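You operate a simulated robot arm through the tools that you are given. There is no shell and no other tool.

You are at the controls of a simulated robot arm. One attempt, no reset.

JOB
Spray the brackets in the cabinet with the SPRAY button and scrap the cracked one.
Fine: it goes into the red scrap bin; shut the drawer again, fingers clear.
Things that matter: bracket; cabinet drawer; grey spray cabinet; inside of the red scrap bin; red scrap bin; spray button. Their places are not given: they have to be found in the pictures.

It is judged by the outcome, as a careful person would: the job done as asked, and still so three seconds after it is handed in. It fails if anything else is knocked over, pushed out of place, dropped, spilled or broken.

ROBOT AND FRAMES
A 7-joint arm with a two-finger parallel gripper, fixed in place. Base frame: the origin is at the foot of the arm, x ahead of it, y to its left, z up; the work surface is at about z = 88. Readings come in cm, degrees, newtons and seconds.
With the tool pointing down near the work surface it reaches from about 10 to 64 cm from the base axis. Its first joint turns from -66.0 to 66.0 degrees. Payload 1.57 kg.
Tool frame: the origin (TCP) lies between the finger pads and is the grasp point; the fingertips stand 3 cm ahead of it; z points along the fingers, y is the line along which they close. Largest opening 8 cm; finger width 1.7, thickness 1.2; the body of the gripper, 4 by 8.2 cm, starts 8 cm behind the TCP.
Orientation is told as [roll, pitch, yaw] about the base's x, y, z axes, in that order, counted from this pose: with the fingers straight down and closing along the base's y, the tool's x points along the base's -x, its y along +y and its z along -z.

CONTROLS
- The arm moves only by the tool servo_tool. Its argument "steps" is a list of rows, each a list of 7 numbers: the shift along the tool's x, y, z in units of 150 mm (1.0 is 150 mm), then the turn, a rotation vector about the tool's x, y, z in units of 90 degrees (1.0 is 90 degrees), then the gripper command, from -1 (shut) to 1 (fully open), values between in proportion. In form: [[x, y, z, wx, wy, wz, grip], ...]. A call has 1 to 20 rows; each row is the pose to reach, as a shift and turn from the pose commanded when the call began, along the tool's axes at that moment. A call with a number of a shift or a turn outside -1 to 1 is refused whole. Each row takes 0.2 s and may step no farther than 5 cm and 8.6 degrees from the row before; otherwise, or with a gripper value out of range, the whole call is refused. Where a pose cannot be reached the arm comes as near as it can. A force on the tool above 40 N (or 10 N above the force at the start of the call, whichever is more), or a blocked arm, ends the call early, and 0.2 s more pass. Each finger travels about 7.2 cm/s and halts on what it meets, pressing with about 42 N; the grip force reading is that of the motor and also rises with nothing between the fingers. The clock runs only during rows and for 0.2 s after the last one: add rows that repeat a pose to give the fingers time. It gives the time, the measured TCP pose, the force on the tool (base axes), the opening and the grip force at its end, in the units of the frame above (readings bear some noise), with the torque about the TCP (base axes, N m) and any sound that the robot's microphone picked up.
- Cameras (640 x 400 px; columns grow to the right, rows downward): "scene" is fixed at [3.7, 41.63, 144.27]; the picture's right is [-0.92, -0.39, 0.00], its down [-0.15, 0.36, -0.92] and it looks along [0.36, -0.85, -0.39] (base axes); focal length 319 px, centre (320, 200). "wrist" rides on the gripper at [7.2, -0.7, -12.2] in the tool frame; the picture's right is [0.09, 1.00, 0.00], its down [-0.84, 0.08, -0.54] and it looks along [-0.54, 0.05, 0.84] (tool axes); focal length 238 px, centre (320, 200).
- capture(camera): a new picture of that camera. No time passes.
- point_at(camera, pixels): there is no depth. For up to 12 entries [column, row, z] of the newest picture of that camera ("zoom" is the newest enlarged one), the place [x, y] in the base frame at which the ray of that pixel passes the height z, good to about 0.2 cm. No time passes.
- inspect(camera, box): a new picture of the part [left, top, right, bottom] of that camera's present view, enlarged. No time passes.
- hand_in(): hands the job in; it is judged then, once.

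Open the gripper and draw the arm clear of the work before you hand the job in, unless the task says otherwise.

The tools are called after "Request:" by a JSON object that holds its "method" and its "body". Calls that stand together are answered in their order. servo_tool: Moves the arm, as the interface text tells. Its arguments: {"type":"object","properties":{"steps":{"type":"array","items":{"type":"array","items":{"type":"number"}}}},"required":["steps"]} The other tools are called the same way: capture (camera) takes a picture; point_at (camera, pixels) gives the place at which the rays of pixels pass given heights; inspect (camera, box) takes an enlarged picture of a part of a camera's view; hand_in () hands the job in.

At the start:

```text
time: 0.0
tool_pos: [29.78, -10.95, 128.86]
ee_rot: [-0.2, -0.1, 0.0]
wrist_force: [0.0, 0.1, -1.0]
torque: [-0.02, 0.01, -0.01]
opening: 8.0
finger_force: 0.1
```

scene: 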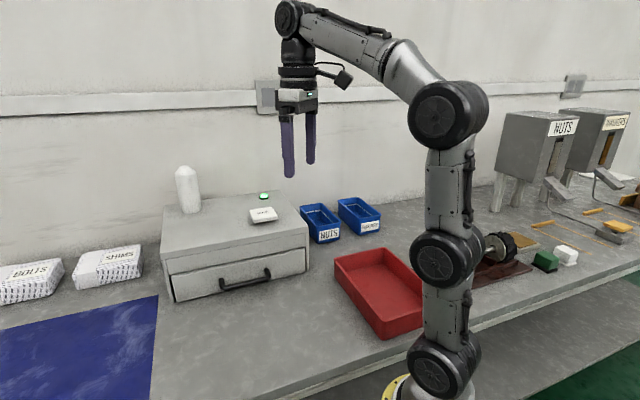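
wrist: 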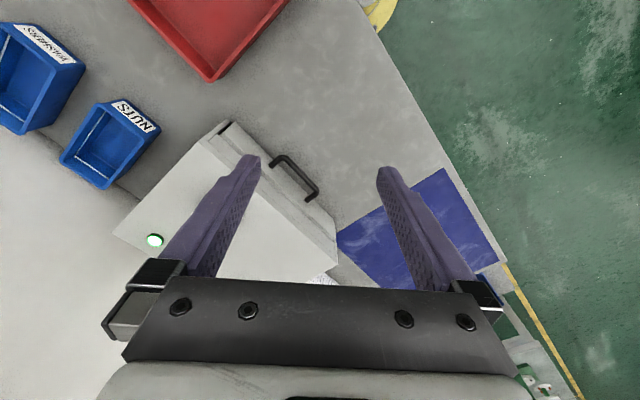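

The scene shows the grey cabinet at about (235,245) with a drawer handle at (245,280), a white button or label at (264,214) and a green lamp at (264,196); the red bin is at (378,290). I take enlarged views to understand the details.

Request:
{"method": "inspect", "body": {"camera": "scene", "box": [140, 150, 340, 310]}}

Request:
{"method": "inspect", "body": {"camera": "wrist", "box": [80, 90, 400, 290]}}

Request:
{"method": "inspect", "body": {"camera": "scene", "box": [300, 180, 460, 350]}}

```text
2.50 times, centred on (240, 230) of scene
```

zoom: 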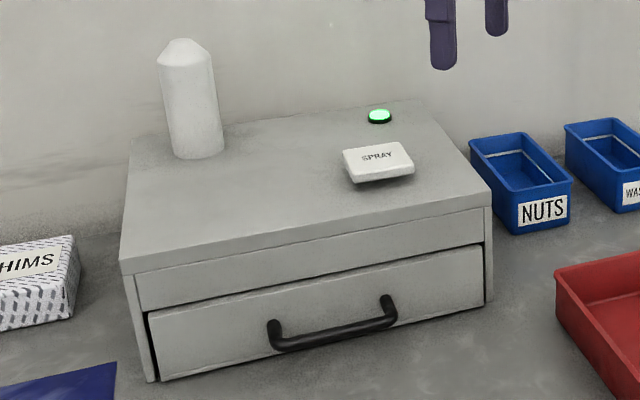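

```text
2.00 times, centred on (240, 190) of wrist
```

zoom: 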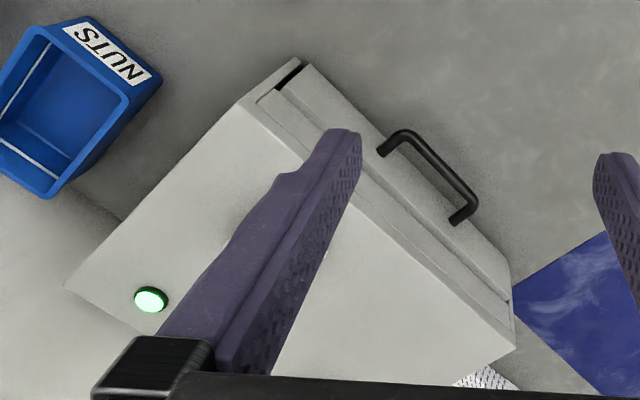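

```text
2.35 times, centred on (380, 265) of scene
```

zoom: 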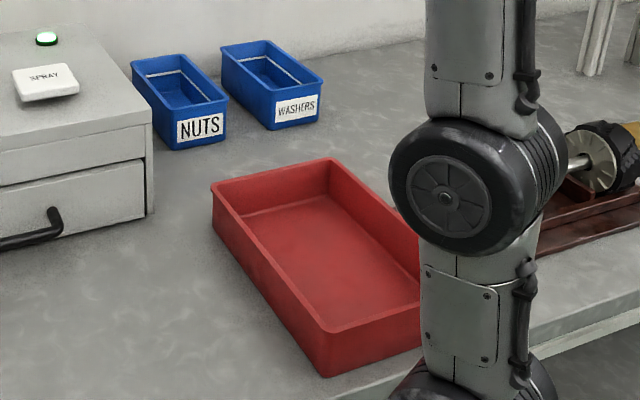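

I query the floor-level corners of the cabinet and bin at z=88, and several candidate heights for the top features (button (264,214), lamp (264,196), front-top edge).

Request:
{"method": "point_at", "body": {"camera": "scene", "pixels": [[309, 271, 88], [174, 303, 88], [308, 226, 100], [308, 226, 102], [161, 255, 100], [161, 255, 102], [264, 214, 102], [264, 214, 104], [264, 196, 102], [247, 280, 92], [189, 212, 102], [381, 338, 88]]}}

Request:
{"method": "point_at", "body": {"camera": "wrist", "pixels": [[155, 240, 100], [155, 240, 102], [155, 240, 104], [226, 122, 100], [226, 122, 102], [338, 240, 100], [338, 240, 102], [277, 162, 92], [313, 197, 92], [277, 162, 94], [313, 197, 94]]}}

```text
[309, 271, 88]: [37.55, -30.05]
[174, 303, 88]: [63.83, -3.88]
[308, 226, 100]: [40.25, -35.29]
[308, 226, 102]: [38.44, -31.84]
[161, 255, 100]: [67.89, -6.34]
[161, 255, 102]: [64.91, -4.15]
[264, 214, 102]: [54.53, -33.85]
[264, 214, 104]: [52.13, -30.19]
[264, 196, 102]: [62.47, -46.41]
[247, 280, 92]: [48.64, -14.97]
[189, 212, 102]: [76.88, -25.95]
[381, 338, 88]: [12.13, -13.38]
```

```text
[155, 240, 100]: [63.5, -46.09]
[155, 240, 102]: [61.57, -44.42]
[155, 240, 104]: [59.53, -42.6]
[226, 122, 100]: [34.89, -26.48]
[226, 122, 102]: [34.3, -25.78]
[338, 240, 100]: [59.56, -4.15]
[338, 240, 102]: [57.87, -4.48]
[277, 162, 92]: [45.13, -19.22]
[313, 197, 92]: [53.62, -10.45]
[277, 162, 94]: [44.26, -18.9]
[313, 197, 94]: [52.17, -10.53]
```

The cabinet stands at 45° (front edge from about (38,-31) to (64,-4)), top near z=102, button near (53,-31.5,103.5), lamp near (61,-44,103), handle near (48.5,-15). I turn the wrist by 45° and move closer so the wrist camera faces the drawer front and button.

Request:
{"method": "servo_tool", "body": {"steps": [[-0.1, 0.05, 0.12, 0, 0, 0.0833, 1], [-0.2, 0.1, 0.25, 0, 0, 0.1667, 1], [-0.3, 0.15, 0.4, 0, 0, 0.25, 1], [-0.4, 0.2, 0.5, 0, 0, 0.3333, 1], [-0.5, 0.25, 0.6, 0, 0, 0.4167, 1], [-0.6, 0.3, 0.7, 0, 0, 0.5, 1], [-0.6, 0.3, 0.7, 0, 0, 0.5, 1]]}}

Request:
{"method": "capture", "body": {"camera": "wrist"}}

Request:
{"method": "capture", "body": {"camera": "scene"}}

```text
time: 1.6
tool_pos: [39.03, -6.47, 118.37]
ee_rot: [0.0, -0.1, -45.0]
wrist_force: [-0.4, -0.1, 0.6]
torque: [0.0, 0.0, -0.03]
opening: 8.01
finger_force: 0.0
```

```text
taken
```

wrist: 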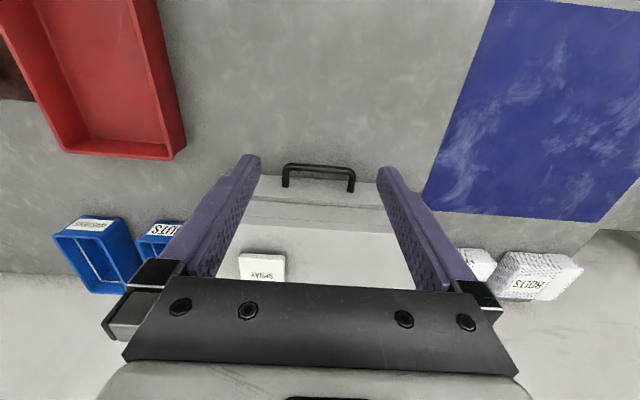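

```text
taken
```

scene: 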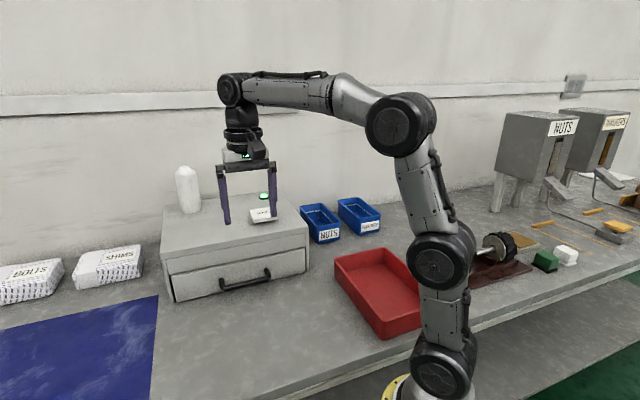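

The wrist view now shows the drawer top edge at row ~200, handle at (318,172) and the SPRAY button at (262,268). I enlarge these to judge whether the drawer is fully shut and how deep the handle is.

Request:
{"method": "inspect", "body": {"camera": "wrist", "box": [220, 140, 420, 265]}}

Request:
{"method": "inspect", "body": {"camera": "scene", "box": [155, 215, 315, 315]}}

Request:
{"method": "inspect", "body": {"camera": "scene", "box": [220, 180, 300, 230]}}

```text
3.20 times, centred on (320, 202) of wrist
```

zoom: 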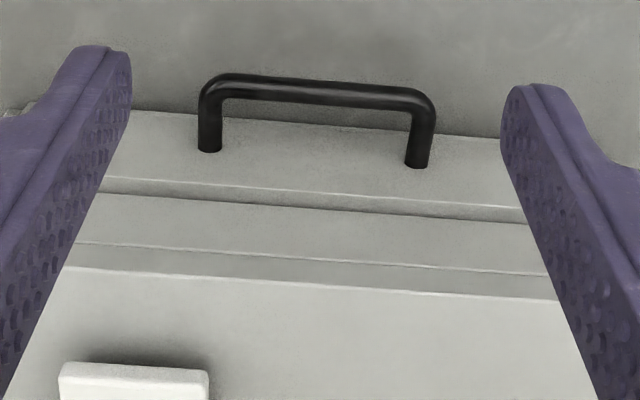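

```text
4.00 times, centred on (235, 265) of scene
```

zoom: 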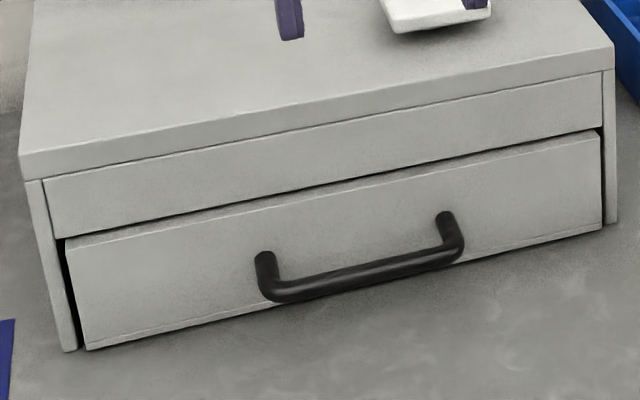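

```text
8.00 times, centred on (260, 205) of scene
```

zoom: 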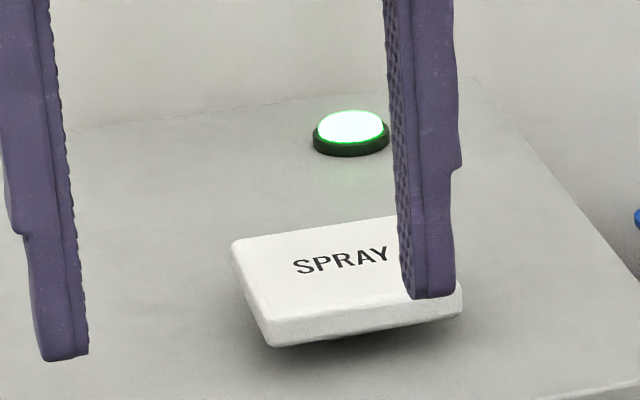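

The drawer front seems to stand slightly proud of the panel above it, so I measure its protrusion: cabinet side corners versus drawer bottom corners, plus the handle bar and posts in the wrist view.

Request:
{"method": "point_at", "body": {"camera": "scene", "pixels": [[172.5, 303, 88], [308.75, 270.5, 88], [177, 302.5, 88.5], [305.75, 272.5, 88.5], [304.75, 248, 96], [304.75, 248, 97], [171.5, 276, 96], [171.5, 276, 97], [305.5, 247, 97], [308, 240, 99]]}}

Request:
{"method": "inspect", "body": {"camera": "wrist", "box": [220, 140, 420, 265]}}

Request:
{"method": "point_at", "body": {"camera": "zoom", "pixels": [[225, 80, 92], [410, 95, 92], [225, 80, 94], [410, 95, 94], [209, 150, 92], [418, 165, 92], [209, 150, 94], [418, 165, 94], [320, 194, 96], [320, 210, 96], [320, 260, 100], [320, 282, 102]]}}

```text
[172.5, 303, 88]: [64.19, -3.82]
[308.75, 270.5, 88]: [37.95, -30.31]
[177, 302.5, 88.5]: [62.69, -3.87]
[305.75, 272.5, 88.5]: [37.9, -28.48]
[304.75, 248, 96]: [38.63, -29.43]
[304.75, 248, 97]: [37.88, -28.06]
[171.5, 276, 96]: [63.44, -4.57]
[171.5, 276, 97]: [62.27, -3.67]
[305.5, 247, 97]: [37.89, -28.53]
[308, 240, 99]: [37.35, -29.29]
```

```text
3.20 times, centred on (320, 202) of wrist
```

zoom: 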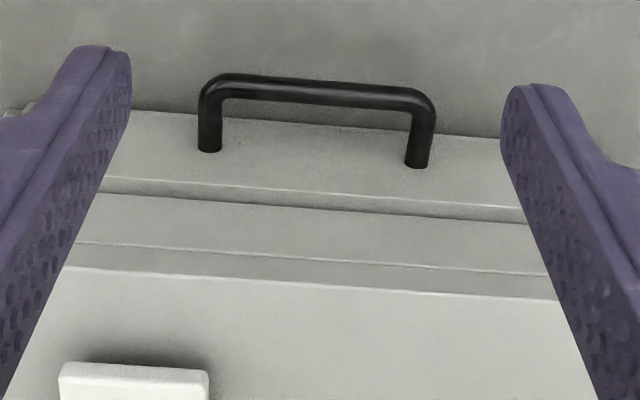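

```text
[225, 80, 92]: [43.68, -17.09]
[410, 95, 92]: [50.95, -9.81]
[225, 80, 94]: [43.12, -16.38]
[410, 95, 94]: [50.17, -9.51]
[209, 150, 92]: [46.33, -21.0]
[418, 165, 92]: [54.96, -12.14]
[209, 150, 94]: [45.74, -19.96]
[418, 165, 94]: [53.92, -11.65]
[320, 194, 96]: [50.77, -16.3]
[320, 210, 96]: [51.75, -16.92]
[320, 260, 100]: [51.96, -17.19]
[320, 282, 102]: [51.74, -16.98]
```

Front coordinates: the cabinet face lies at u=0.707(y−x)≈−48.2 while the drawer face is near −47.0, so the drawer appears about 1.2 cm ajar; the handle bar is at about (47.1,−13.2,93). Next I fix the button's position using both cameras.

Request:
{"method": "inspect", "body": {"camera": "wrist", "box": [200, 230, 320, 305]}}

Request:
{"method": "point_at", "body": {"camera": "scene", "pixels": [[263.75, 214.4, 103], [263.75, 214.4, 104], [263.75, 214.4, 105], [264, 196.5, 103]]}}

Request:
{"method": "point_at", "body": {"camera": "wrist", "pixels": [[262, 265, 103], [262, 265, 104], [262, 265, 105], [239, 254, 104], [286, 256, 104]]}}

```text
5.33 times, centred on (260, 268) of wrist
```

zoom: 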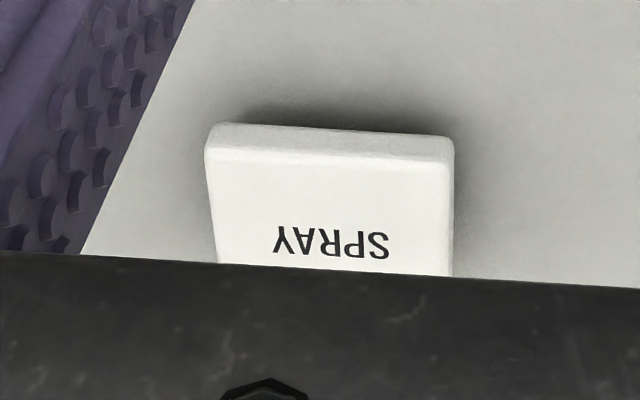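

```text
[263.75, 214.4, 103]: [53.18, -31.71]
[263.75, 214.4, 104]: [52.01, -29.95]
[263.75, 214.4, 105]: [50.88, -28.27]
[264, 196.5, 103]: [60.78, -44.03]
```

```text
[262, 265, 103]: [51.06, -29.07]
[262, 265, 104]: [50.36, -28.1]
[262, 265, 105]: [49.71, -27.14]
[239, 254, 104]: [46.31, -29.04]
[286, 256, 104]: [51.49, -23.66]
```

The button is partly hidden behind the gripper, so I use the text "SPRAY" itself as a common mark: wrist (261.9,276), scene (262.9,212.8), and the front edge: wrist (261.9,259.6), scene (265.8,219.4).

Request:
{"method": "point_at", "body": {"camera": "scene", "pixels": [[262.9, 212.8, 103], [262.9, 212.8, 104], [262.9, 212.8, 105], [265.8, 219.4, 103], [265.8, 219.4, 104], [265.8, 219.4, 105]]}}

Request:
{"method": "point_at", "body": {"camera": "wrist", "pixels": [[261.9, 276, 103], [261.9, 276, 104], [261.9, 276, 105], [261.9, 259.6, 103], [261.9, 259.6, 104], [261.9, 259.6, 105]]}}

```text
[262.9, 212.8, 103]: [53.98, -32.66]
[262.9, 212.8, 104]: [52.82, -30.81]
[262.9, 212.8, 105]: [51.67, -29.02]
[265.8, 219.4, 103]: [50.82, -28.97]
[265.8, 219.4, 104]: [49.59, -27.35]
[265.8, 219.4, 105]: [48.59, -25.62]
```

```text
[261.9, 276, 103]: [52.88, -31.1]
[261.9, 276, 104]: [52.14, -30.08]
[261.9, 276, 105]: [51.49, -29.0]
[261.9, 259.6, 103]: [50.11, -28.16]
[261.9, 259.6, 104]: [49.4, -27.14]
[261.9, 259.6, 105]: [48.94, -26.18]
```

The text mark agrees at z≈105, (51.6,−29.1), so that is the button top. First I make sure the drawer is really shut: I close the fingers and come down in front of the handle bar (bar centre u≈−42.6, z≈93), staying at u≈−38.

Request:
{"method": "servo_tool", "body": {"steps": [[-0.1, 0.02, 0.2, 0, 0, 0, -1], [-0.2, 0.04, 0.4, 0, 0, 0, -1], [-0.3, 0.067, 0.6, 0, 0, 0, -1], [-0.387, 0.067, 0.8, 0, 0, 0, -1], [-0.387, 0.067, 1.0, 0, 0, 0, -1], [-0.387, 0.067, 1.0, 0, 0, 0, -1]]}}

Request:
{"method": "servo_tool", "body": {"steps": [[0, 0, 0.17, 0, 0, 0, -1], [0, 0, 0.35, 0, 0, 0, -1], [0, 0, 0.53, 0, 0, 0, -1], [0, 0, 0.69, 0, 0, 0, -1], [0, 0, 0.69, 0, 0, 0, -1]]}}

Request:
{"method": "capture", "body": {"camera": "wrist"}}

Request:
{"method": "inspect", "body": {"camera": "scene", "box": [155, 190, 335, 310]}}

```text
time: 3.0
tool_pos: [43.76, -9.69, 103.43]
ee_rot: [0.0, -0.1, -45.0]
wrist_force: [-0.5, 0.0, 0.3]
torque: [0.0, 0.01, 0.02]
opening: 0.01
finger_force: 21.5
```

```text
time: 4.2
tool_pos: [43.95, -9.97, 93.16]
ee_rot: [-0.1, -0.2, -45.0]
wrist_force: [0.4, -0.2, 0.5]
torque: [0.0, -0.02, 0.02]
opening: 0.0
finger_force: 21.3
```

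```text
taken
```

wrist: 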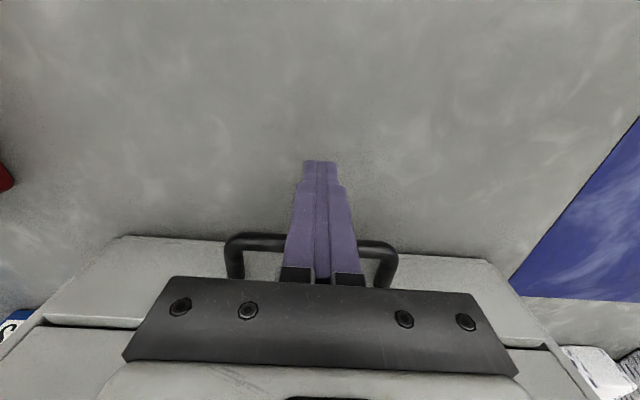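

```text
3.33 times, centred on (245, 250) of scene
```

zoom: 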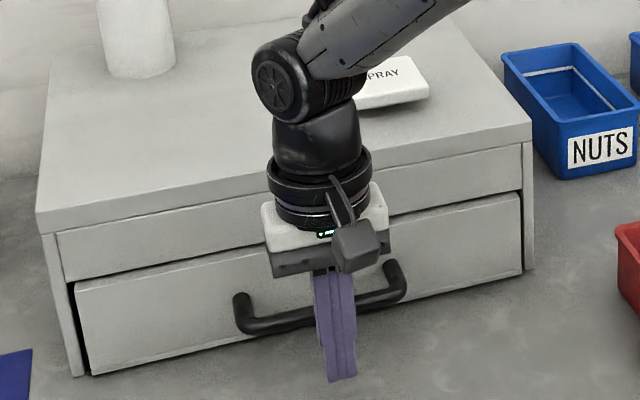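

The closed fingers are in front of the handle bar (bar seen at (310,240) in the wrist picture). I push slowly toward the cabinet and watch the force.

Request:
{"method": "servo_tool", "body": {"steps": [[-0.08, 0, 0, 0, 0, 0, -1], [-0.16, 0, 0, 0, 0, 0, -1], [-0.18, 0, 0, 0, 0, 0, -1], [-0.2, 0, 0, 0, 0, 0, -1], [-0.22, 0, 0, 0, 0, 0, -1]]}}

```text
time: 5.4
tool_pos: [46.01, -12.27, 93.01]
ee_rot: [0.1, -0.1, -45.0]
wrist_force: [0.1, -0.5, -0.1]
torque: [0.02, 0.0, 0.0]
opening: 0.02
finger_force: 21.4
```

No contact force yet at u≈−41.2. I continue with small 0.2–0.3 cm steps.

Request:
{"method": "servo_tool", "body": {"steps": [[-0.015, 0, 0, 0, 0, 0, -1], [-0.03, 0, 0, 0, 0, 0, -1], [-0.045, 0, 0, 0, 0, 0, -1]]}}

Request:
{"method": "capture", "body": {"camera": "wrist"}}

```text
time: 6.2
tool_pos: [46.41, -12.51, 92.93]
ee_rot: [0.0, 0.0, -44.9]
wrist_force: [-6.9, 8.5, 4.5]
torque: [0.0, 0.03, 0.02]
opening: 0.0
finger_force: 21.1
```

```text
taken
```

wrist: 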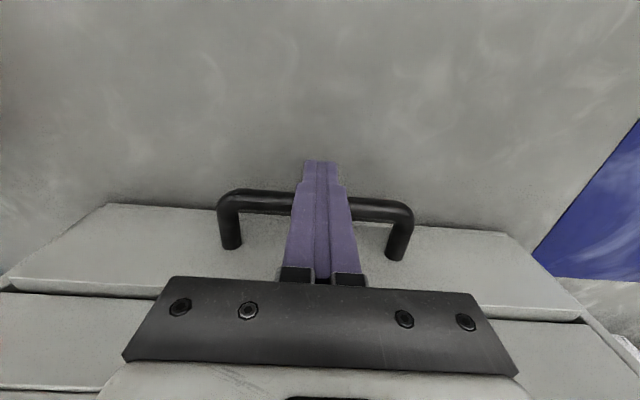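

Contact: about 11 N along the drawer normal at u≈−41.7. I press a little further to see whether the drawer moves or the force simply rises.

Request:
{"method": "servo_tool", "body": {"steps": [[-0.012, 0, 0, 0, 0, 0, -1], [-0.024, 0, 0, 0, 0, 0, -1]]}}

```text
time: 6.8
tool_pos: [46.43, -12.58, 92.9]
ee_rot: [-0.2, 0.6, -45.0]
wrist_force: [-23.4, 30.1, 13.5]
torque: [0.39, -0.2, 0.07]
opening: 0.02
finger_force: 21.1
```

The force jumped to ~38 N with no motion, so the drawer is already against its stop: it is shut as designed. I back off and raise the tool above the cabinet height.

Request:
{"method": "servo_tool", "body": {"steps": [[0.05, 0, 0, 0, 0, 0, -1], [0.25, 0, 0, 0, 0, 0, -1], [0.35, 0, -0.2, 0, 0, 0, -1], [0.35, 0, -0.5, 0, 0, 0, -1], [0.35, 0, -0.8, 0, 0, 0, -1], [0.35, 0, -1.0, 0, 0, 0, -1], [0.35, 0, -1.0, 0, 0, 0, -1]]}}

Request:
{"method": "capture", "body": {"camera": "scene"}}

```text
time: 8.4
tool_pos: [43.04, -9.16, 108.02]
ee_rot: [0.0, -0.2, -45.0]
wrist_force: [0.3, 0.2, -0.1]
torque: [0.02, -0.01, 0.03]
opening: 0.01
finger_force: 21.7
```

```text
taken
```

scene: 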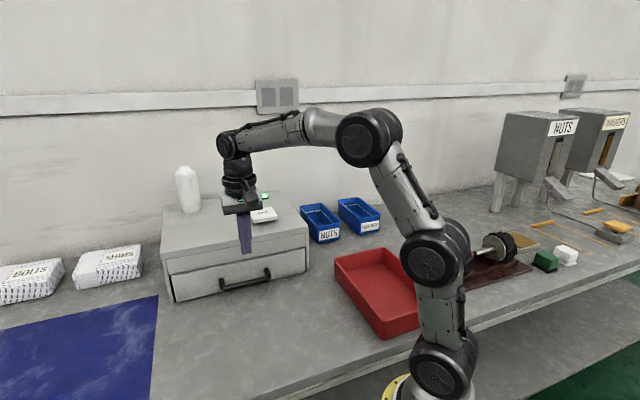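

The cabinet has not moved. I now raise slightly and travel over to the SPRAY button at (51.6,−29.1), staying with fingertips near z=112.

Request:
{"method": "servo_tool", "body": {"steps": [[0, 0, -0.2, 0, 0, 0, -1], [-0.1, -0.05, -0.45, 0, 0, 0, -1], [-0.3, -0.15, -0.45, 0, 0, 0, -1], [-0.5, -0.25, -0.45, 0, 0, 0, -1], [-0.7, -0.35, -0.45, 0, 0, 0, -1], [-0.9, -0.45, -0.45, 0, 0, 0, -1], [-0.9, -0.45, -0.45, 0, 0, 0, -1]]}}

Request:
{"method": "capture", "body": {"camera": "wrist"}}

Request:
{"method": "inspect", "body": {"camera": "scene", "box": [155, 150, 335, 310]}}

```text
time: 10.0
tool_pos: [47.74, -23.61, 114.74]
ee_rot: [0.0, -0.1, -44.9]
wrist_force: [0.0, -0.2, 0.4]
torque: [-0.02, 0.01, 0.03]
opening: 0.01
finger_force: 21.4
```

```text
taken
```

wrist: 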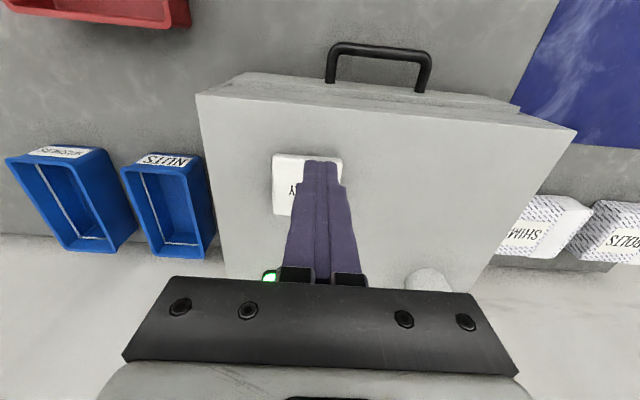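

```text
2.50 times, centred on (245, 230) of scene
```

zoom: 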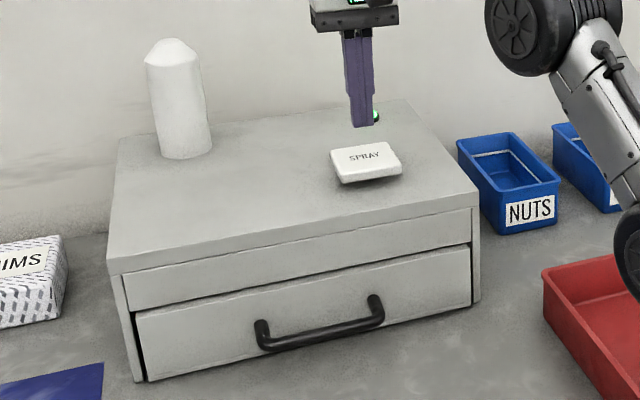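

The button is seen at (275–343,155–213) in the wrist view. I re-measure its front corners and centre from this close view.

Request:
{"method": "point_at", "body": {"camera": "wrist", "pixels": [[275, 155, 104.2], [343, 158, 104.2], [272, 213, 105.5], [295, 190, 105], [309, 160, 104.2], [269, 275, 103], [425, 280, 105]]}}

Request:
{"method": "inspect", "body": {"camera": "wrist", "box": [240, 130, 400, 230]}}

```text
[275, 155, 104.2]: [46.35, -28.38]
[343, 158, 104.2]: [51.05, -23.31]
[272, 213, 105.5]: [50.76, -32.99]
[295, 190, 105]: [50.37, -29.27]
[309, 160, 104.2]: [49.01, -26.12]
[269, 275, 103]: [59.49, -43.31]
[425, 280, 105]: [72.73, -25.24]
```

```text
4.00 times, centred on (320, 180) of wrist
```

zoom: 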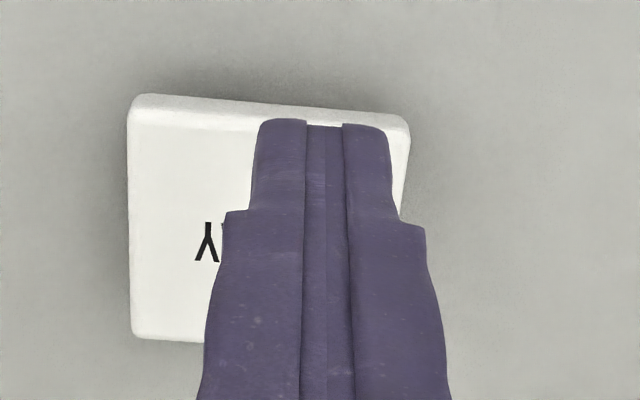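

The button is a ~6.8×6.4 cm plate centred near (51,−28.4). I move above its centre and come down to about 0.7 cm above the surface.

Request:
{"method": "servo_tool", "body": {"steps": [[-0.2, -0.04, 0, 0, 0, 0, -1], [-0.389, -0.073, 0, 0, 0, 0, -1], [-0.389, -0.073, 0.2, 0, 0, 0, -1], [-0.389, -0.073, 0.39, 0, 0, 0, -1], [-0.389, -0.073, 0.39, 0, 0, 0, -1]]}}

Request:
{"method": "inspect", "body": {"camera": "scene", "box": [200, 160, 320, 235]}}

```text
time: 11.2
tool_pos: [51.22, -28.61, 108.86]
ee_rot: [0.0, -0.1, -45.1]
wrist_force: [-0.3, 1.1, 0.0]
torque: [0.02, 0.04, 0.03]
opening: 0.0
finger_force: 21.6
out of reach, approached as far as the arm can: row 2
```

```text
5.33 times, centred on (260, 198) of scene
```

zoom: 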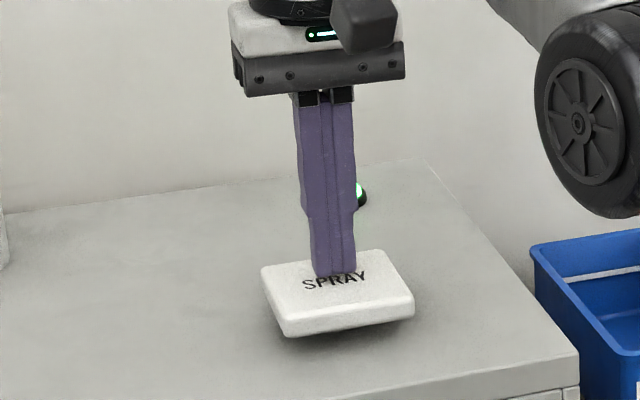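

The fingertips are just above the SPRAY text. I press down slowly in small steps and read force, sound and lamp.

Request:
{"method": "servo_tool", "body": {"steps": [[0, 0, 0.02, 0, 0, 0, -1], [0, 0, 0.04, 0, 0, 0, -1], [0, 0, 0.06, 0, 0, 0, -1]]}}

Request:
{"method": "inspect", "body": {"camera": "scene", "box": [200, 160, 320, 235]}}

```text
time: 12.0
tool_pos: [51.14, -28.57, 108.25]
ee_rot: [0.0, -0.3, -45.0]
wrist_force: [-0.1, -2.2, 2.2]
torque: [-0.05, 0.03, 0.02]
opening: 0.0
finger_force: 21.3
```

```text
5.33 times, centred on (260, 198) of scene
```

zoom: 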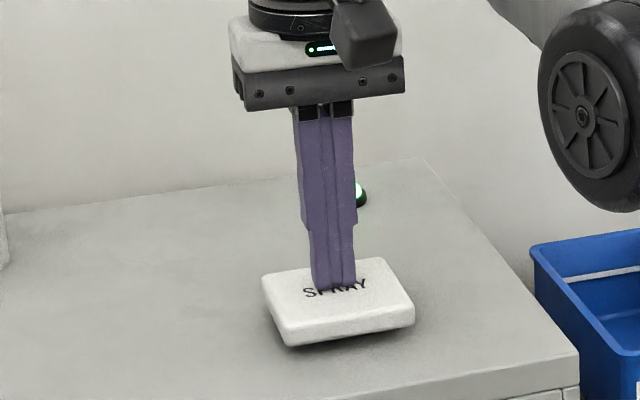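

Light contact (about 2 N) and the plate is starting to go down. I press further in small steps.

Request:
{"method": "servo_tool", "body": {"steps": [[0, 0, 0.02, 0, 0, 0, -1], [0, 0, 0.04, 0, 0, 0, -1], [0, 0, 0.06, 0, 0, 0, -1]]}}

Request:
{"method": "inspect", "body": {"camera": "scene", "box": [200, 160, 320, 235]}}

```text
time: 12.8
tool_pos: [51.02, -28.44, 107.38]
ee_rot: [0.1, -0.4, -45.0]
wrist_force: [-1.6, -2.1, 11.1]
torque: [-0.06, 0.08, 0.03]
opening: 0.0
finger_force: 21.4
heard: click
```

```text
5.33 times, centred on (260, 198) of scene
```

zoom: 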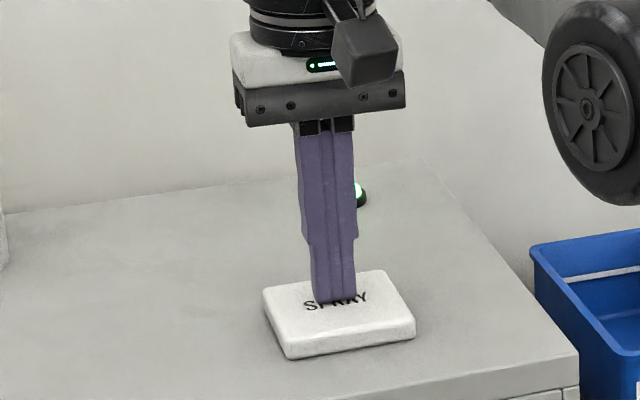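

A click was heard at 11 N. I release the button and check the lamp and any spraying sound.

Request:
{"method": "servo_tool", "body": {"steps": [[0, 0, -0.08, 0, 0, 0, -1], [0, 0, -0.2, 0, 0, 0, -1], [0, 0, -0.2, 0, 0, 0, -1]]}}

Request:
{"method": "inspect", "body": {"camera": "scene", "box": [200, 160, 320, 235]}}

Request:
{"method": "capture", "body": {"camera": "wrist"}}

```text
time: 13.6
tool_pos: [51.3, -28.34, 110.07]
ee_rot: [0.1, -0.1, -45.1]
wrist_force: [0.3, 0.5, 0.0]
torque: [0.03, 0.03, -0.02]
opening: 0.0
finger_force: 21.4
```

```text
5.33 times, centred on (260, 198) of scene
```

zoom: 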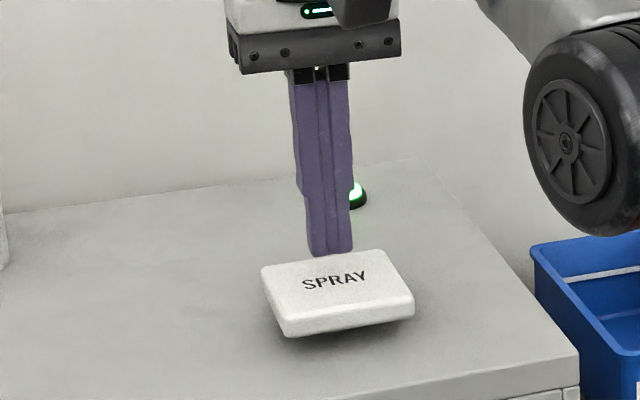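

```text
taken
```

wrist: 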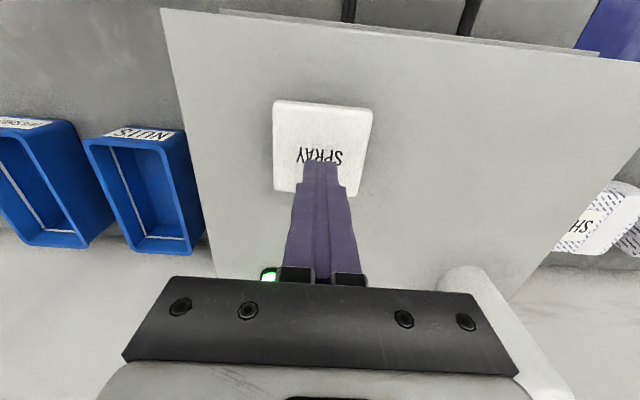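

The button sprang back and the lamp is still green. I wait briefly higher up to listen for a spray sound and take a full look.

Request:
{"method": "servo_tool", "body": {"steps": [[0, 0, -0.2, 0, 0, 0, -1], [0.1, 0, -0.4, 0, 0, 0, -1], [0.2, 0, -0.4, 0, 0, 0, -1], [0.2, 0, -0.4, 0, 0, 0, -1], [0.2, 0, -0.4, 0, 0, 0, -1]]}}

Request:
{"method": "capture", "body": {"camera": "scene"}}

Request:
{"method": "inspect", "body": {"camera": "scene", "box": [155, 150, 335, 310]}}

Request:
{"method": "capture", "body": {"camera": "wrist"}}

```text
time: 14.8
tool_pos: [49.09, -26.14, 116.2]
ee_rot: [-0.1, 0.0, -45.0]
wrist_force: [0.5, 0.4, -0.2]
torque: [0.02, 0.03, -0.01]
opening: 0.0
finger_force: 21.7
out of reach, approached as far as the arm can: row 1, 2
```

```text
taken
```

scene: 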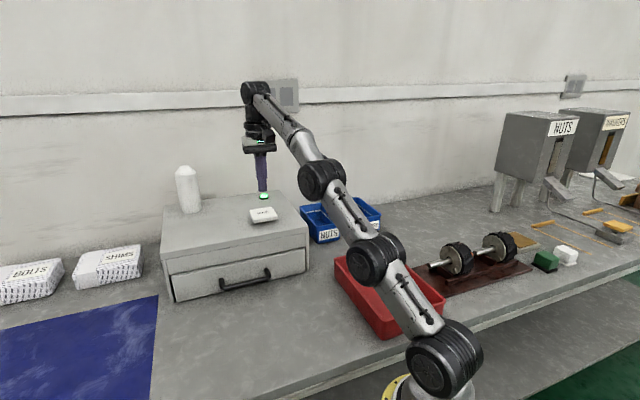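

```text
2.50 times, centred on (245, 230) of scene
```

zoom: 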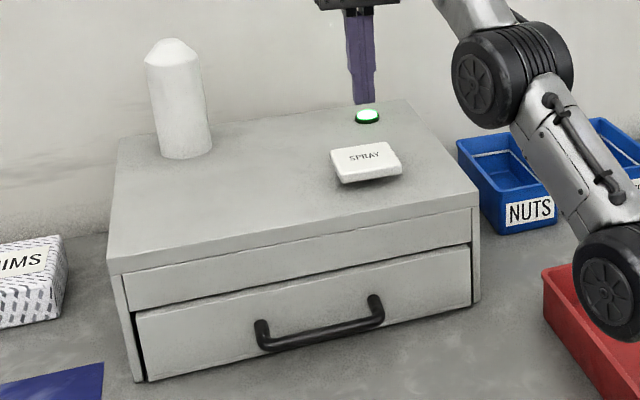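

```text
taken
```

wrist: 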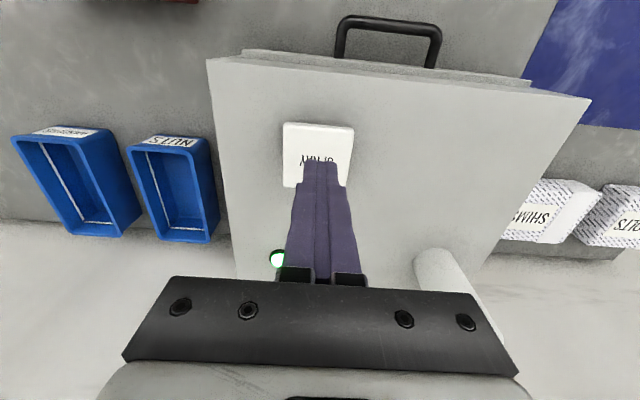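

No spray sound, but the button clicked and sprang back; the lamp stays green. I'll open the drawer to look at the result: I move above the gap between handle bar and drawer face (u≈−45.2, t≈24), staying high, with fingers closed for hooking.

Request:
{"method": "servo_tool", "body": {"steps": [[0.13, 0.13, 0, 0, 0, 0, -1], [0.27, 0.26, 0, 0, 0, 0, -1], [0.4, 0.39, 0, 0, 0, 0, -1], [0.533, 0.52, 0, 0, 0, 0, -1], [0.533, 0.52, 0.15, 0, 0, 0, -1], [0.533, 0.52, 0.3, 0, 0, 0, -1], [0.533, 0.52, 0.3, 0, 0, 0, -1]]}}

Request:
{"method": "inspect", "body": {"camera": "wrist", "box": [200, 80, 440, 230]}}

Request:
{"method": "inspect", "body": {"camera": "scene", "box": [155, 190, 335, 310]}}

```text
time: 16.4
tool_pos: [48.91, -15.16, 111.69]
ee_rot: [0.0, -0.1, -45.0]
wrist_force: [-0.2, -0.6, -0.1]
torque: [-0.03, 0.01, -0.01]
opening: 0.0
finger_force: 20.8
```

```text
2.67 times, centred on (320, 155) of wrist
```

zoom: 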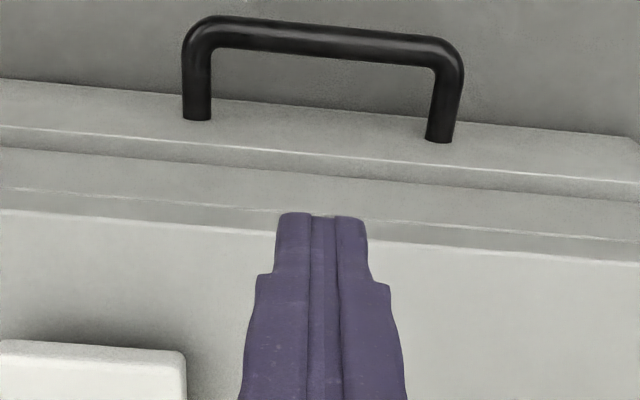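

```text
3.33 times, centred on (245, 250) of scene
```

zoom: 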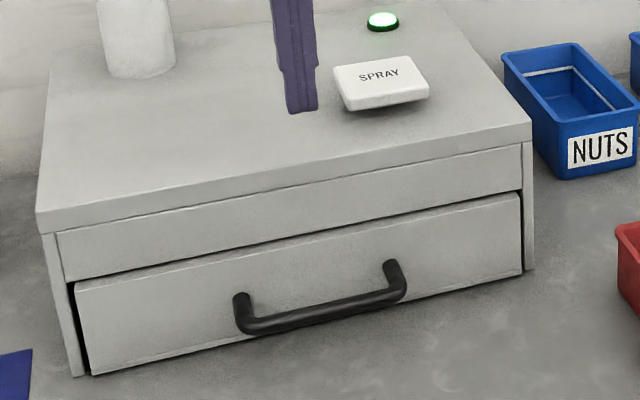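

I measure the bar and the drawer face from this closer view (bar ends (205,25)/(440,45), post feet (197,118)/(438,140), top edge of drawer ~ (320,155)).

Request:
{"method": "point_at", "body": {"camera": "zoom", "pixels": [[320, 20, 93], [320, 50, 93], [197, 120, 93.5], [438, 142, 93.5], [320, 150, 97], [320, 172, 97], [320, 230, 102], [195, 60, 93], [450, 80, 93], [320, 35, 93.6]]}}

```text
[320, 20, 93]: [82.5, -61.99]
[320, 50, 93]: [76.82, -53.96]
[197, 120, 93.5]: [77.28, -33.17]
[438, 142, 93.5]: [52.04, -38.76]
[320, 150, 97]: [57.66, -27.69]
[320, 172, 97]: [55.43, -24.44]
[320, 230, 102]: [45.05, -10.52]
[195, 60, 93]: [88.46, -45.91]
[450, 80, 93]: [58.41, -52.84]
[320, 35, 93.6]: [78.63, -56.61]
```

That used the scene zoom; I repeat it with the wrist pixel coordinates.

Request:
{"method": "capture", "body": {"camera": "wrist"}}

Request:
{"method": "point_at", "body": {"camera": "wrist", "pixels": [[320, 87.5, 93], [320, 98.75, 93], [273.9, 125, 93.6], [364.3, 133.3, 93.6], [320, 136.3, 97], [320, 144.5, 97], [273, 102, 93], [369, 110, 93], [320, 93, 93.6]]}}

```text
taken
```

wrist: 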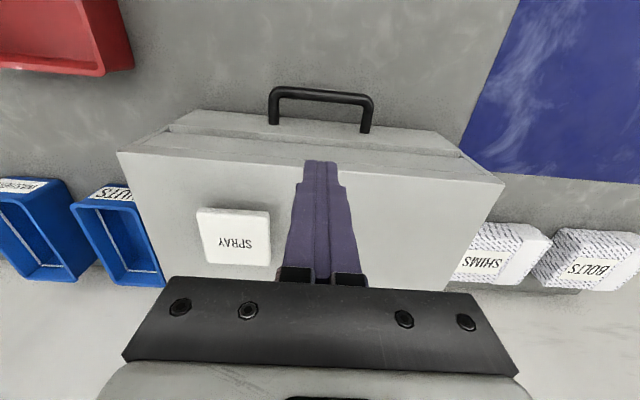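

```text
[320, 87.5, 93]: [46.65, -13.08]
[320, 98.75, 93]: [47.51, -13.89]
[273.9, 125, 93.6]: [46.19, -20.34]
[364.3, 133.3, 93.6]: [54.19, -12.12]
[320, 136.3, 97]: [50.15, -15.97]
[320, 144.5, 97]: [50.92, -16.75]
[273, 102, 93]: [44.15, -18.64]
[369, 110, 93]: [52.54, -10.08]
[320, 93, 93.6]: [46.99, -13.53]
```

The bar spans u −42.2…−43.4 and the drawer face is at −47.0; my tool sits at u≈−45.3, in the middle of the gap. I descend straight down behind the bar.

Request:
{"method": "servo_tool", "body": {"steps": [[0.007, 0, 0.25, 0, 0, 0, -1], [0.007, 0, 0.5, 0, 0, 0, -1], [0.007, 0, 0.7, 0, 0, 0, -1], [0.007, 0, 0.85, 0, 0, 0, -1], [0.007, 0, 0.95, 0, 0, 0, -1], [0.007, 0, 0.95, 0, 0, 0, -1]]}}

Request:
{"method": "capture", "body": {"camera": "wrist"}}

Request:
{"method": "inspect", "body": {"camera": "scene", "box": [155, 190, 335, 310]}}

```text
time: 17.8
tool_pos: [48.77, -15.01, 97.21]
ee_rot: [0.0, -0.2, -45.0]
wrist_force: [0.1, -1.0, -0.2]
torque: [0.02, 0.0, -0.02]
opening: 0.01
finger_force: 21.1
```

```text
taken
```

wrist: 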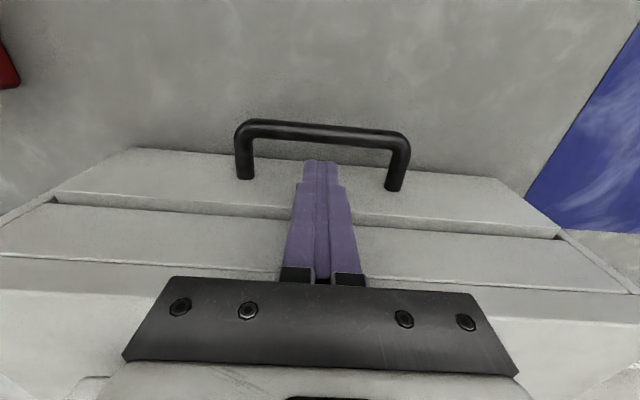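

```text
3.33 times, centred on (245, 250) of scene
```

zoom: 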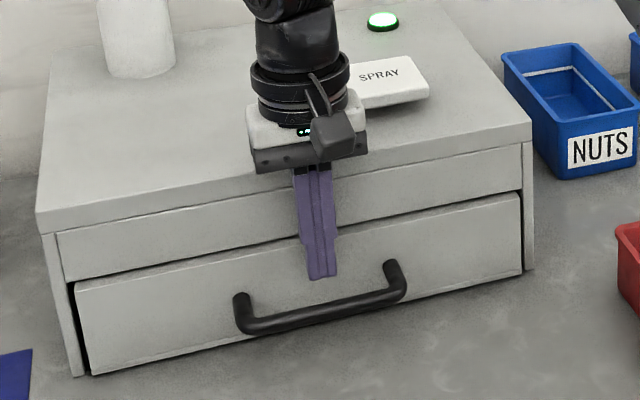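

The fingertips are above the gap behind the bar with clearance on both sides. I lower the last ~4.6 cm slowly.

Request:
{"method": "servo_tool", "body": {"steps": [[0.005, 0, 0.08, 0, 0, 0, -1], [0.005, 0, 0.16, 0, 0, 0, -1], [0.005, 0, 0.24, 0, 0, 0, -1], [0.005, 0, 0.31, 0, 0, 0, -1], [0.005, 0, 0.31, 0, 0, 0, -1]]}}

Request:
{"method": "capture", "body": {"camera": "wrist"}}

```text
time: 18.6
tool_pos: [48.96, -15.19, 94.96]
ee_rot: [0.5, -1.1, -45.1]
wrist_force: [-0.8, 0.7, 2.4]
torque: [-0.09, -0.07, 0.01]
opening: 0.0
finger_force: 21.2
stopped in row 4: the force on the tool passed its limit at 49 N (the readings are from after the stop); the commanded pose is now the measured one
```

```text
taken
```

wrist: 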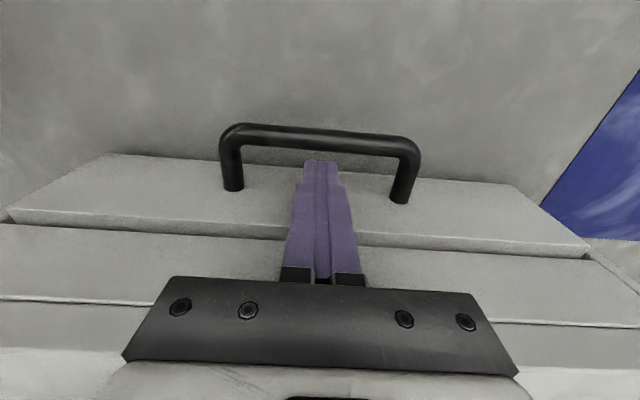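

The descent stopped with a contact at TCP z≈95 (fingertip z≈92, gripper body bottom ≈103, i.e. right at the cabinet-top height), so the body probably touched the cabinet-top front edge. I raise slightly to relieve it and look again.

Request:
{"method": "servo_tool", "body": {"steps": [[0, 0, -0.1, 0, 0, 0, -1], [0, 0, -0.2, 0, 0, 0, -1], [0, 0, -0.2, 0, 0, 0, -1]]}}

Request:
{"method": "capture", "body": {"camera": "scene"}}

Request:
{"method": "inspect", "body": {"camera": "scene", "box": [175, 170, 305, 310]}}

Request:
{"method": "capture", "body": {"camera": "wrist"}}

```text
time: 19.4
tool_pos: [49.09, -15.15, 97.84]
ee_rot: [0.4, -1.0, -45.1]
wrist_force: [-0.4, 0.7, -0.4]
torque: [0.01, -0.05, -0.01]
opening: 0.03
finger_force: 21.5
```

```text
taken
```

scene: 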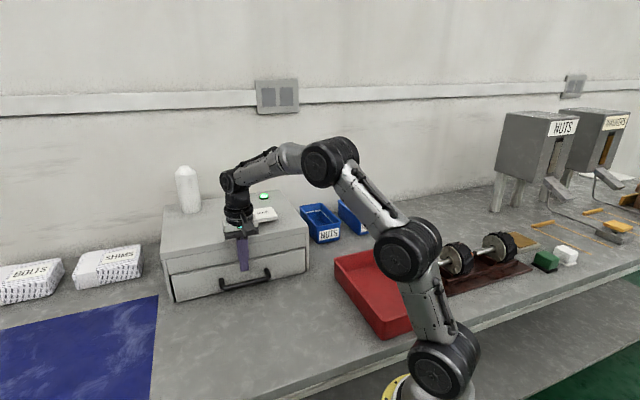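

```text
2.86 times, centred on (240, 240) of scene
```

zoom: 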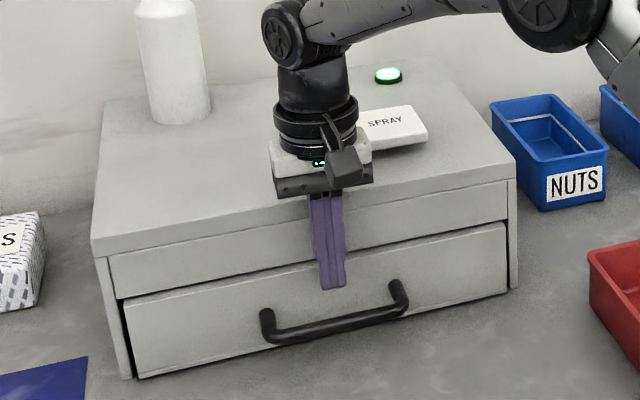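

```text
taken
```

wrist: 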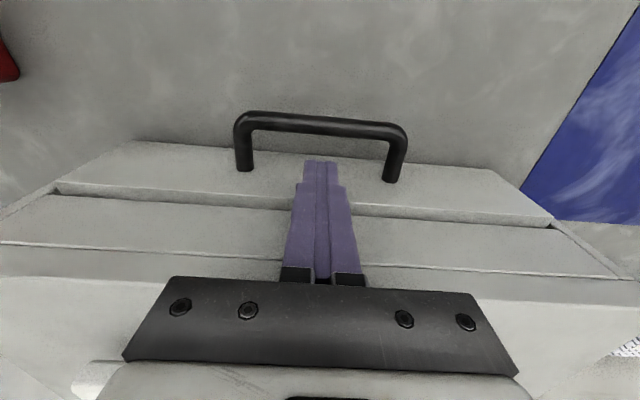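

I check the location of the cabinet-top front edge from this close wrist view (upper edge seen at about (60,277) and (560,300); lower edge (60,247), (560,275)).

Request:
{"method": "point_at", "body": {"camera": "wrist", "pixels": [[60, 277, 102], [60, 277, 103], [560, 300, 102], [560, 300, 103], [60, 246, 99.5], [60, 246, 100.5], [560, 274, 99.5], [560, 274, 100.5]]}}

Request:
{"method": "inspect", "body": {"camera": "wrist", "box": [0, 200, 240, 350]}}

Request:
{"method": "inspect", "body": {"camera": "wrist", "box": [240, 100, 400, 200]}}

```text
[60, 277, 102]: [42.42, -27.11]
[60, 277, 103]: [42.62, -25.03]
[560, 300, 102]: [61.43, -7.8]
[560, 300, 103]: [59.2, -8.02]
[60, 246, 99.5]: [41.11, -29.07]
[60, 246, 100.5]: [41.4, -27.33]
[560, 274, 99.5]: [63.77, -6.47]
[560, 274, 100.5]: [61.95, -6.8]
```

```text
2.67 times, centred on (120, 275) of wrist
```

zoom: 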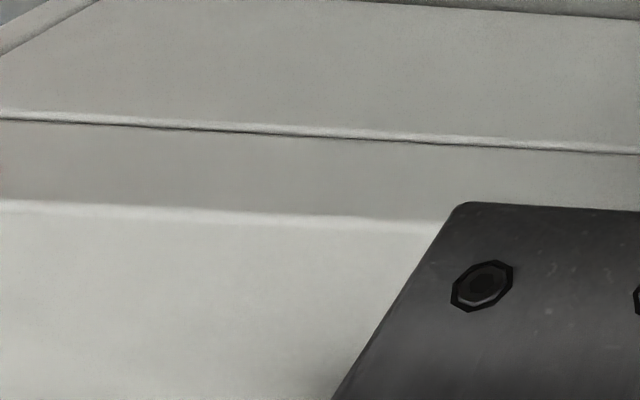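

```text
4.00 times, centred on (320, 150) of wrist
```

zoom: 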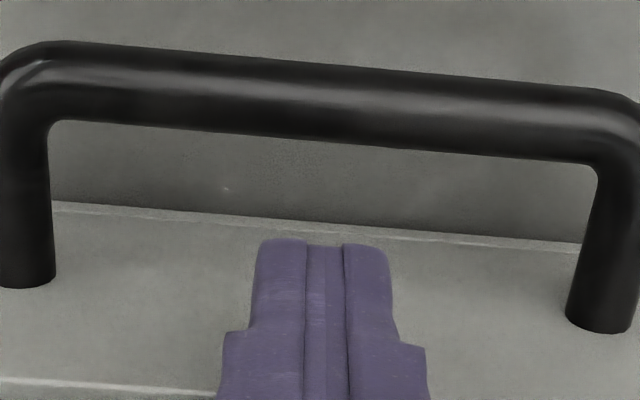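

The cabinet-top edge is at about u=−48.4, z=102.5, close to the body's bottom. I'll tilt the tool 20° so the body leans away from the cabinet while the fingertips still go behind the bar, and shift outward 0.9 cm before trying again gently.

Request:
{"method": "servo_tool", "body": {"steps": [[0.04, 0, -0.06, 0.004, -0.073, 0, -1], [0.06, 0, -0.06, 0.008, -0.146, 0, -1], [0.06, 0, -0.06, 0.0125, -0.218, 0, -1], [0.06, 0, -0.06, 0.0125, -0.218, 0, -1]]}}

Request:
{"method": "capture", "body": {"camera": "wrist"}}

Request:
{"method": "inspect", "body": {"camera": "scene", "box": [175, 170, 305, 310]}}

```text
time: 20.4
tool_pos: [48.27, -14.48, 98.79]
ee_rot: [-0.7, -20.8, -45.2]
wrist_force: [-0.6, 0.7, 0.6]
torque: [0.0, 0.02, 0.01]
opening: 0.02
finger_force: 21.7
```

```text
taken
```

wrist: 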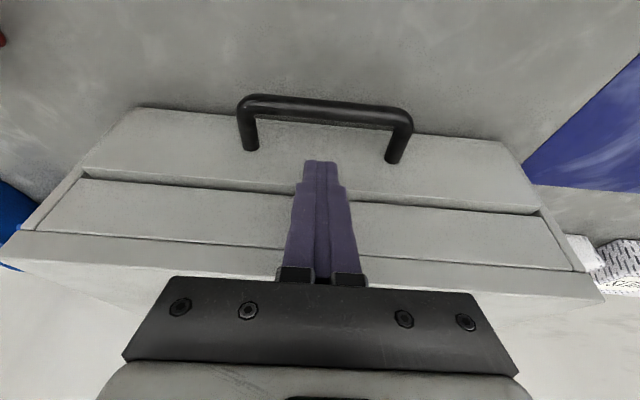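

```text
2.86 times, centred on (240, 240) of scene
```

zoom: 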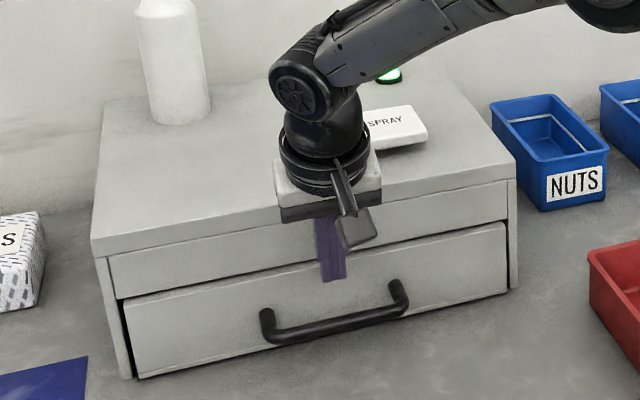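

Tilt is now ~20° and the tool is at u≈−44.4, z≈98.8. I lower straight down in base axes (0.342·x' + 0.94·z') in small steps.

Request:
{"method": "servo_tool", "body": {"steps": [[0.02, 0, 0.0564, 0, 0, 0, -1], [0.041, 0, 0.1128, 0, 0, 0, -1], [0.057, 0, 0.157, 0, 0, 0, -1], [0.07, 0, 0.192, 0, 0, 0, -1], [0.082, 0, 0.226, 0, 0, 0, -1], [0.082, 0, 0.226, 0, 0, 0, -1]]}}

Request:
{"method": "capture", "body": {"camera": "wrist"}}

```text
time: 21.8
tool_pos: [48.26, -14.48, 95.28]
ee_rot: [-0.8, -20.6, -45.1]
wrist_force: [0.5, -0.3, 0.5]
torque: [0.0, -0.01, 0.04]
opening: 0.0
finger_force: 21.4
```

```text
taken
```

wrist: 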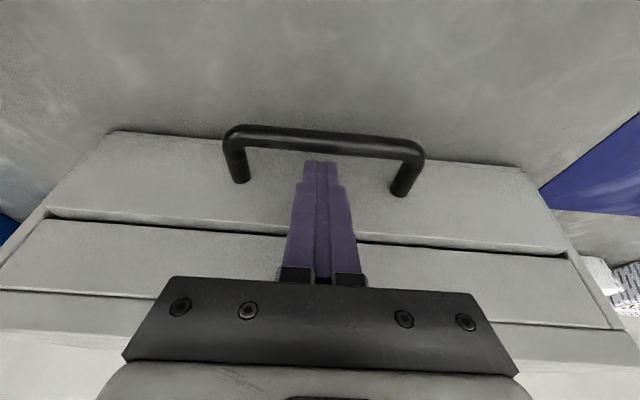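

Fingertips at z≈92.5 with no force so far. I continue down in 0.2–0.3 cm steps.

Request:
{"method": "servo_tool", "body": {"steps": [[0.005, 0, 0.0144, 0, 0, 0, -1], [0.01, 0, 0.0288, 0, 0, 0, -1], [0.016, 0, 0.0432, 0, 0, 0, -1], [0.022, 0, 0.0576, 0, 0, 0, -1], [0.028, 0, 0.072, 0, 0, 0, -1], [0.034, 0, 0.086, 0, 0, 0, -1]]}}

Request:
{"method": "capture", "body": {"camera": "wrist"}}

Request:
{"method": "inspect", "body": {"camera": "scene", "box": [175, 170, 305, 310]}}

```text
time: 23.2
tool_pos: [48.3, -14.47, 93.81]
ee_rot: [-0.7, -20.5, -45.1]
wrist_force: [0.3, 0.1, 0.3]
torque: [-0.01, 0.01, -0.01]
opening: 0.02
finger_force: 21.2
```

```text
taken
```

wrist: 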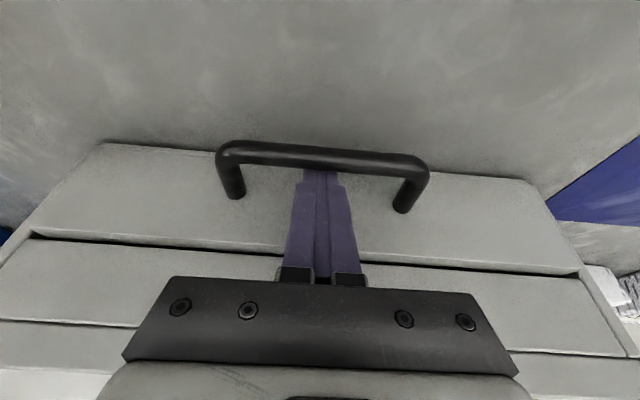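

```text
2.86 times, centred on (240, 240) of scene
```

zoom: 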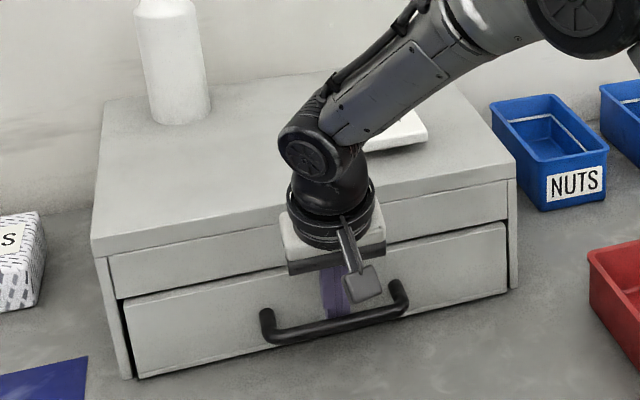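

The fingers have gone behind the bar without contact (the earlier hit was the body on the cabinet-top edge). I lower another 0.7 cm and then start pulling out along the drawer normal (0.94·x' − 0.342·z').

Request:
{"method": "servo_tool", "body": {"steps": [[0.009, 0, 0.022, 0, 0, 0, -1], [0.017, 0, 0.044, 0, 0, 0, -1], [0.048, 0, 0.033, 0, 0, 0, -1], [0.08, 0, 0.022, 0, 0, 0, -1], [0.111, 0, 0.01, 0, 0, 0, -1], [0.142, 0, -0.001, 0, 0, 0, -1]]}}

Request:
{"method": "capture", "body": {"camera": "wrist"}}

```text
time: 24.6
tool_pos: [46.78, -13.07, 92.95]
ee_rot: [-0.8, -20.6, -45.1]
wrist_force: [1.1, -1.6, 0.1]
torque: [-0.01, -0.02, 0.02]
opening: 0.03
finger_force: 21.5
```

```text
taken
```

wrist: 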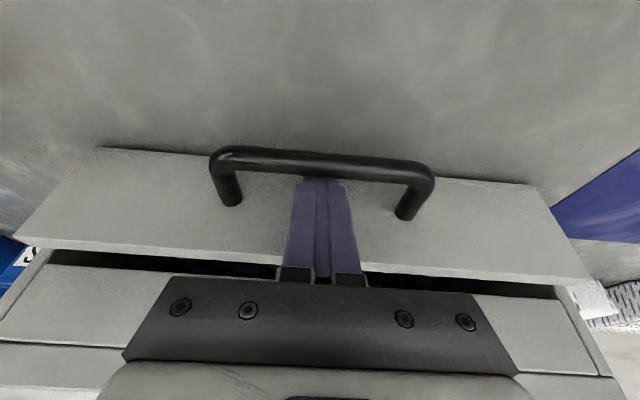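

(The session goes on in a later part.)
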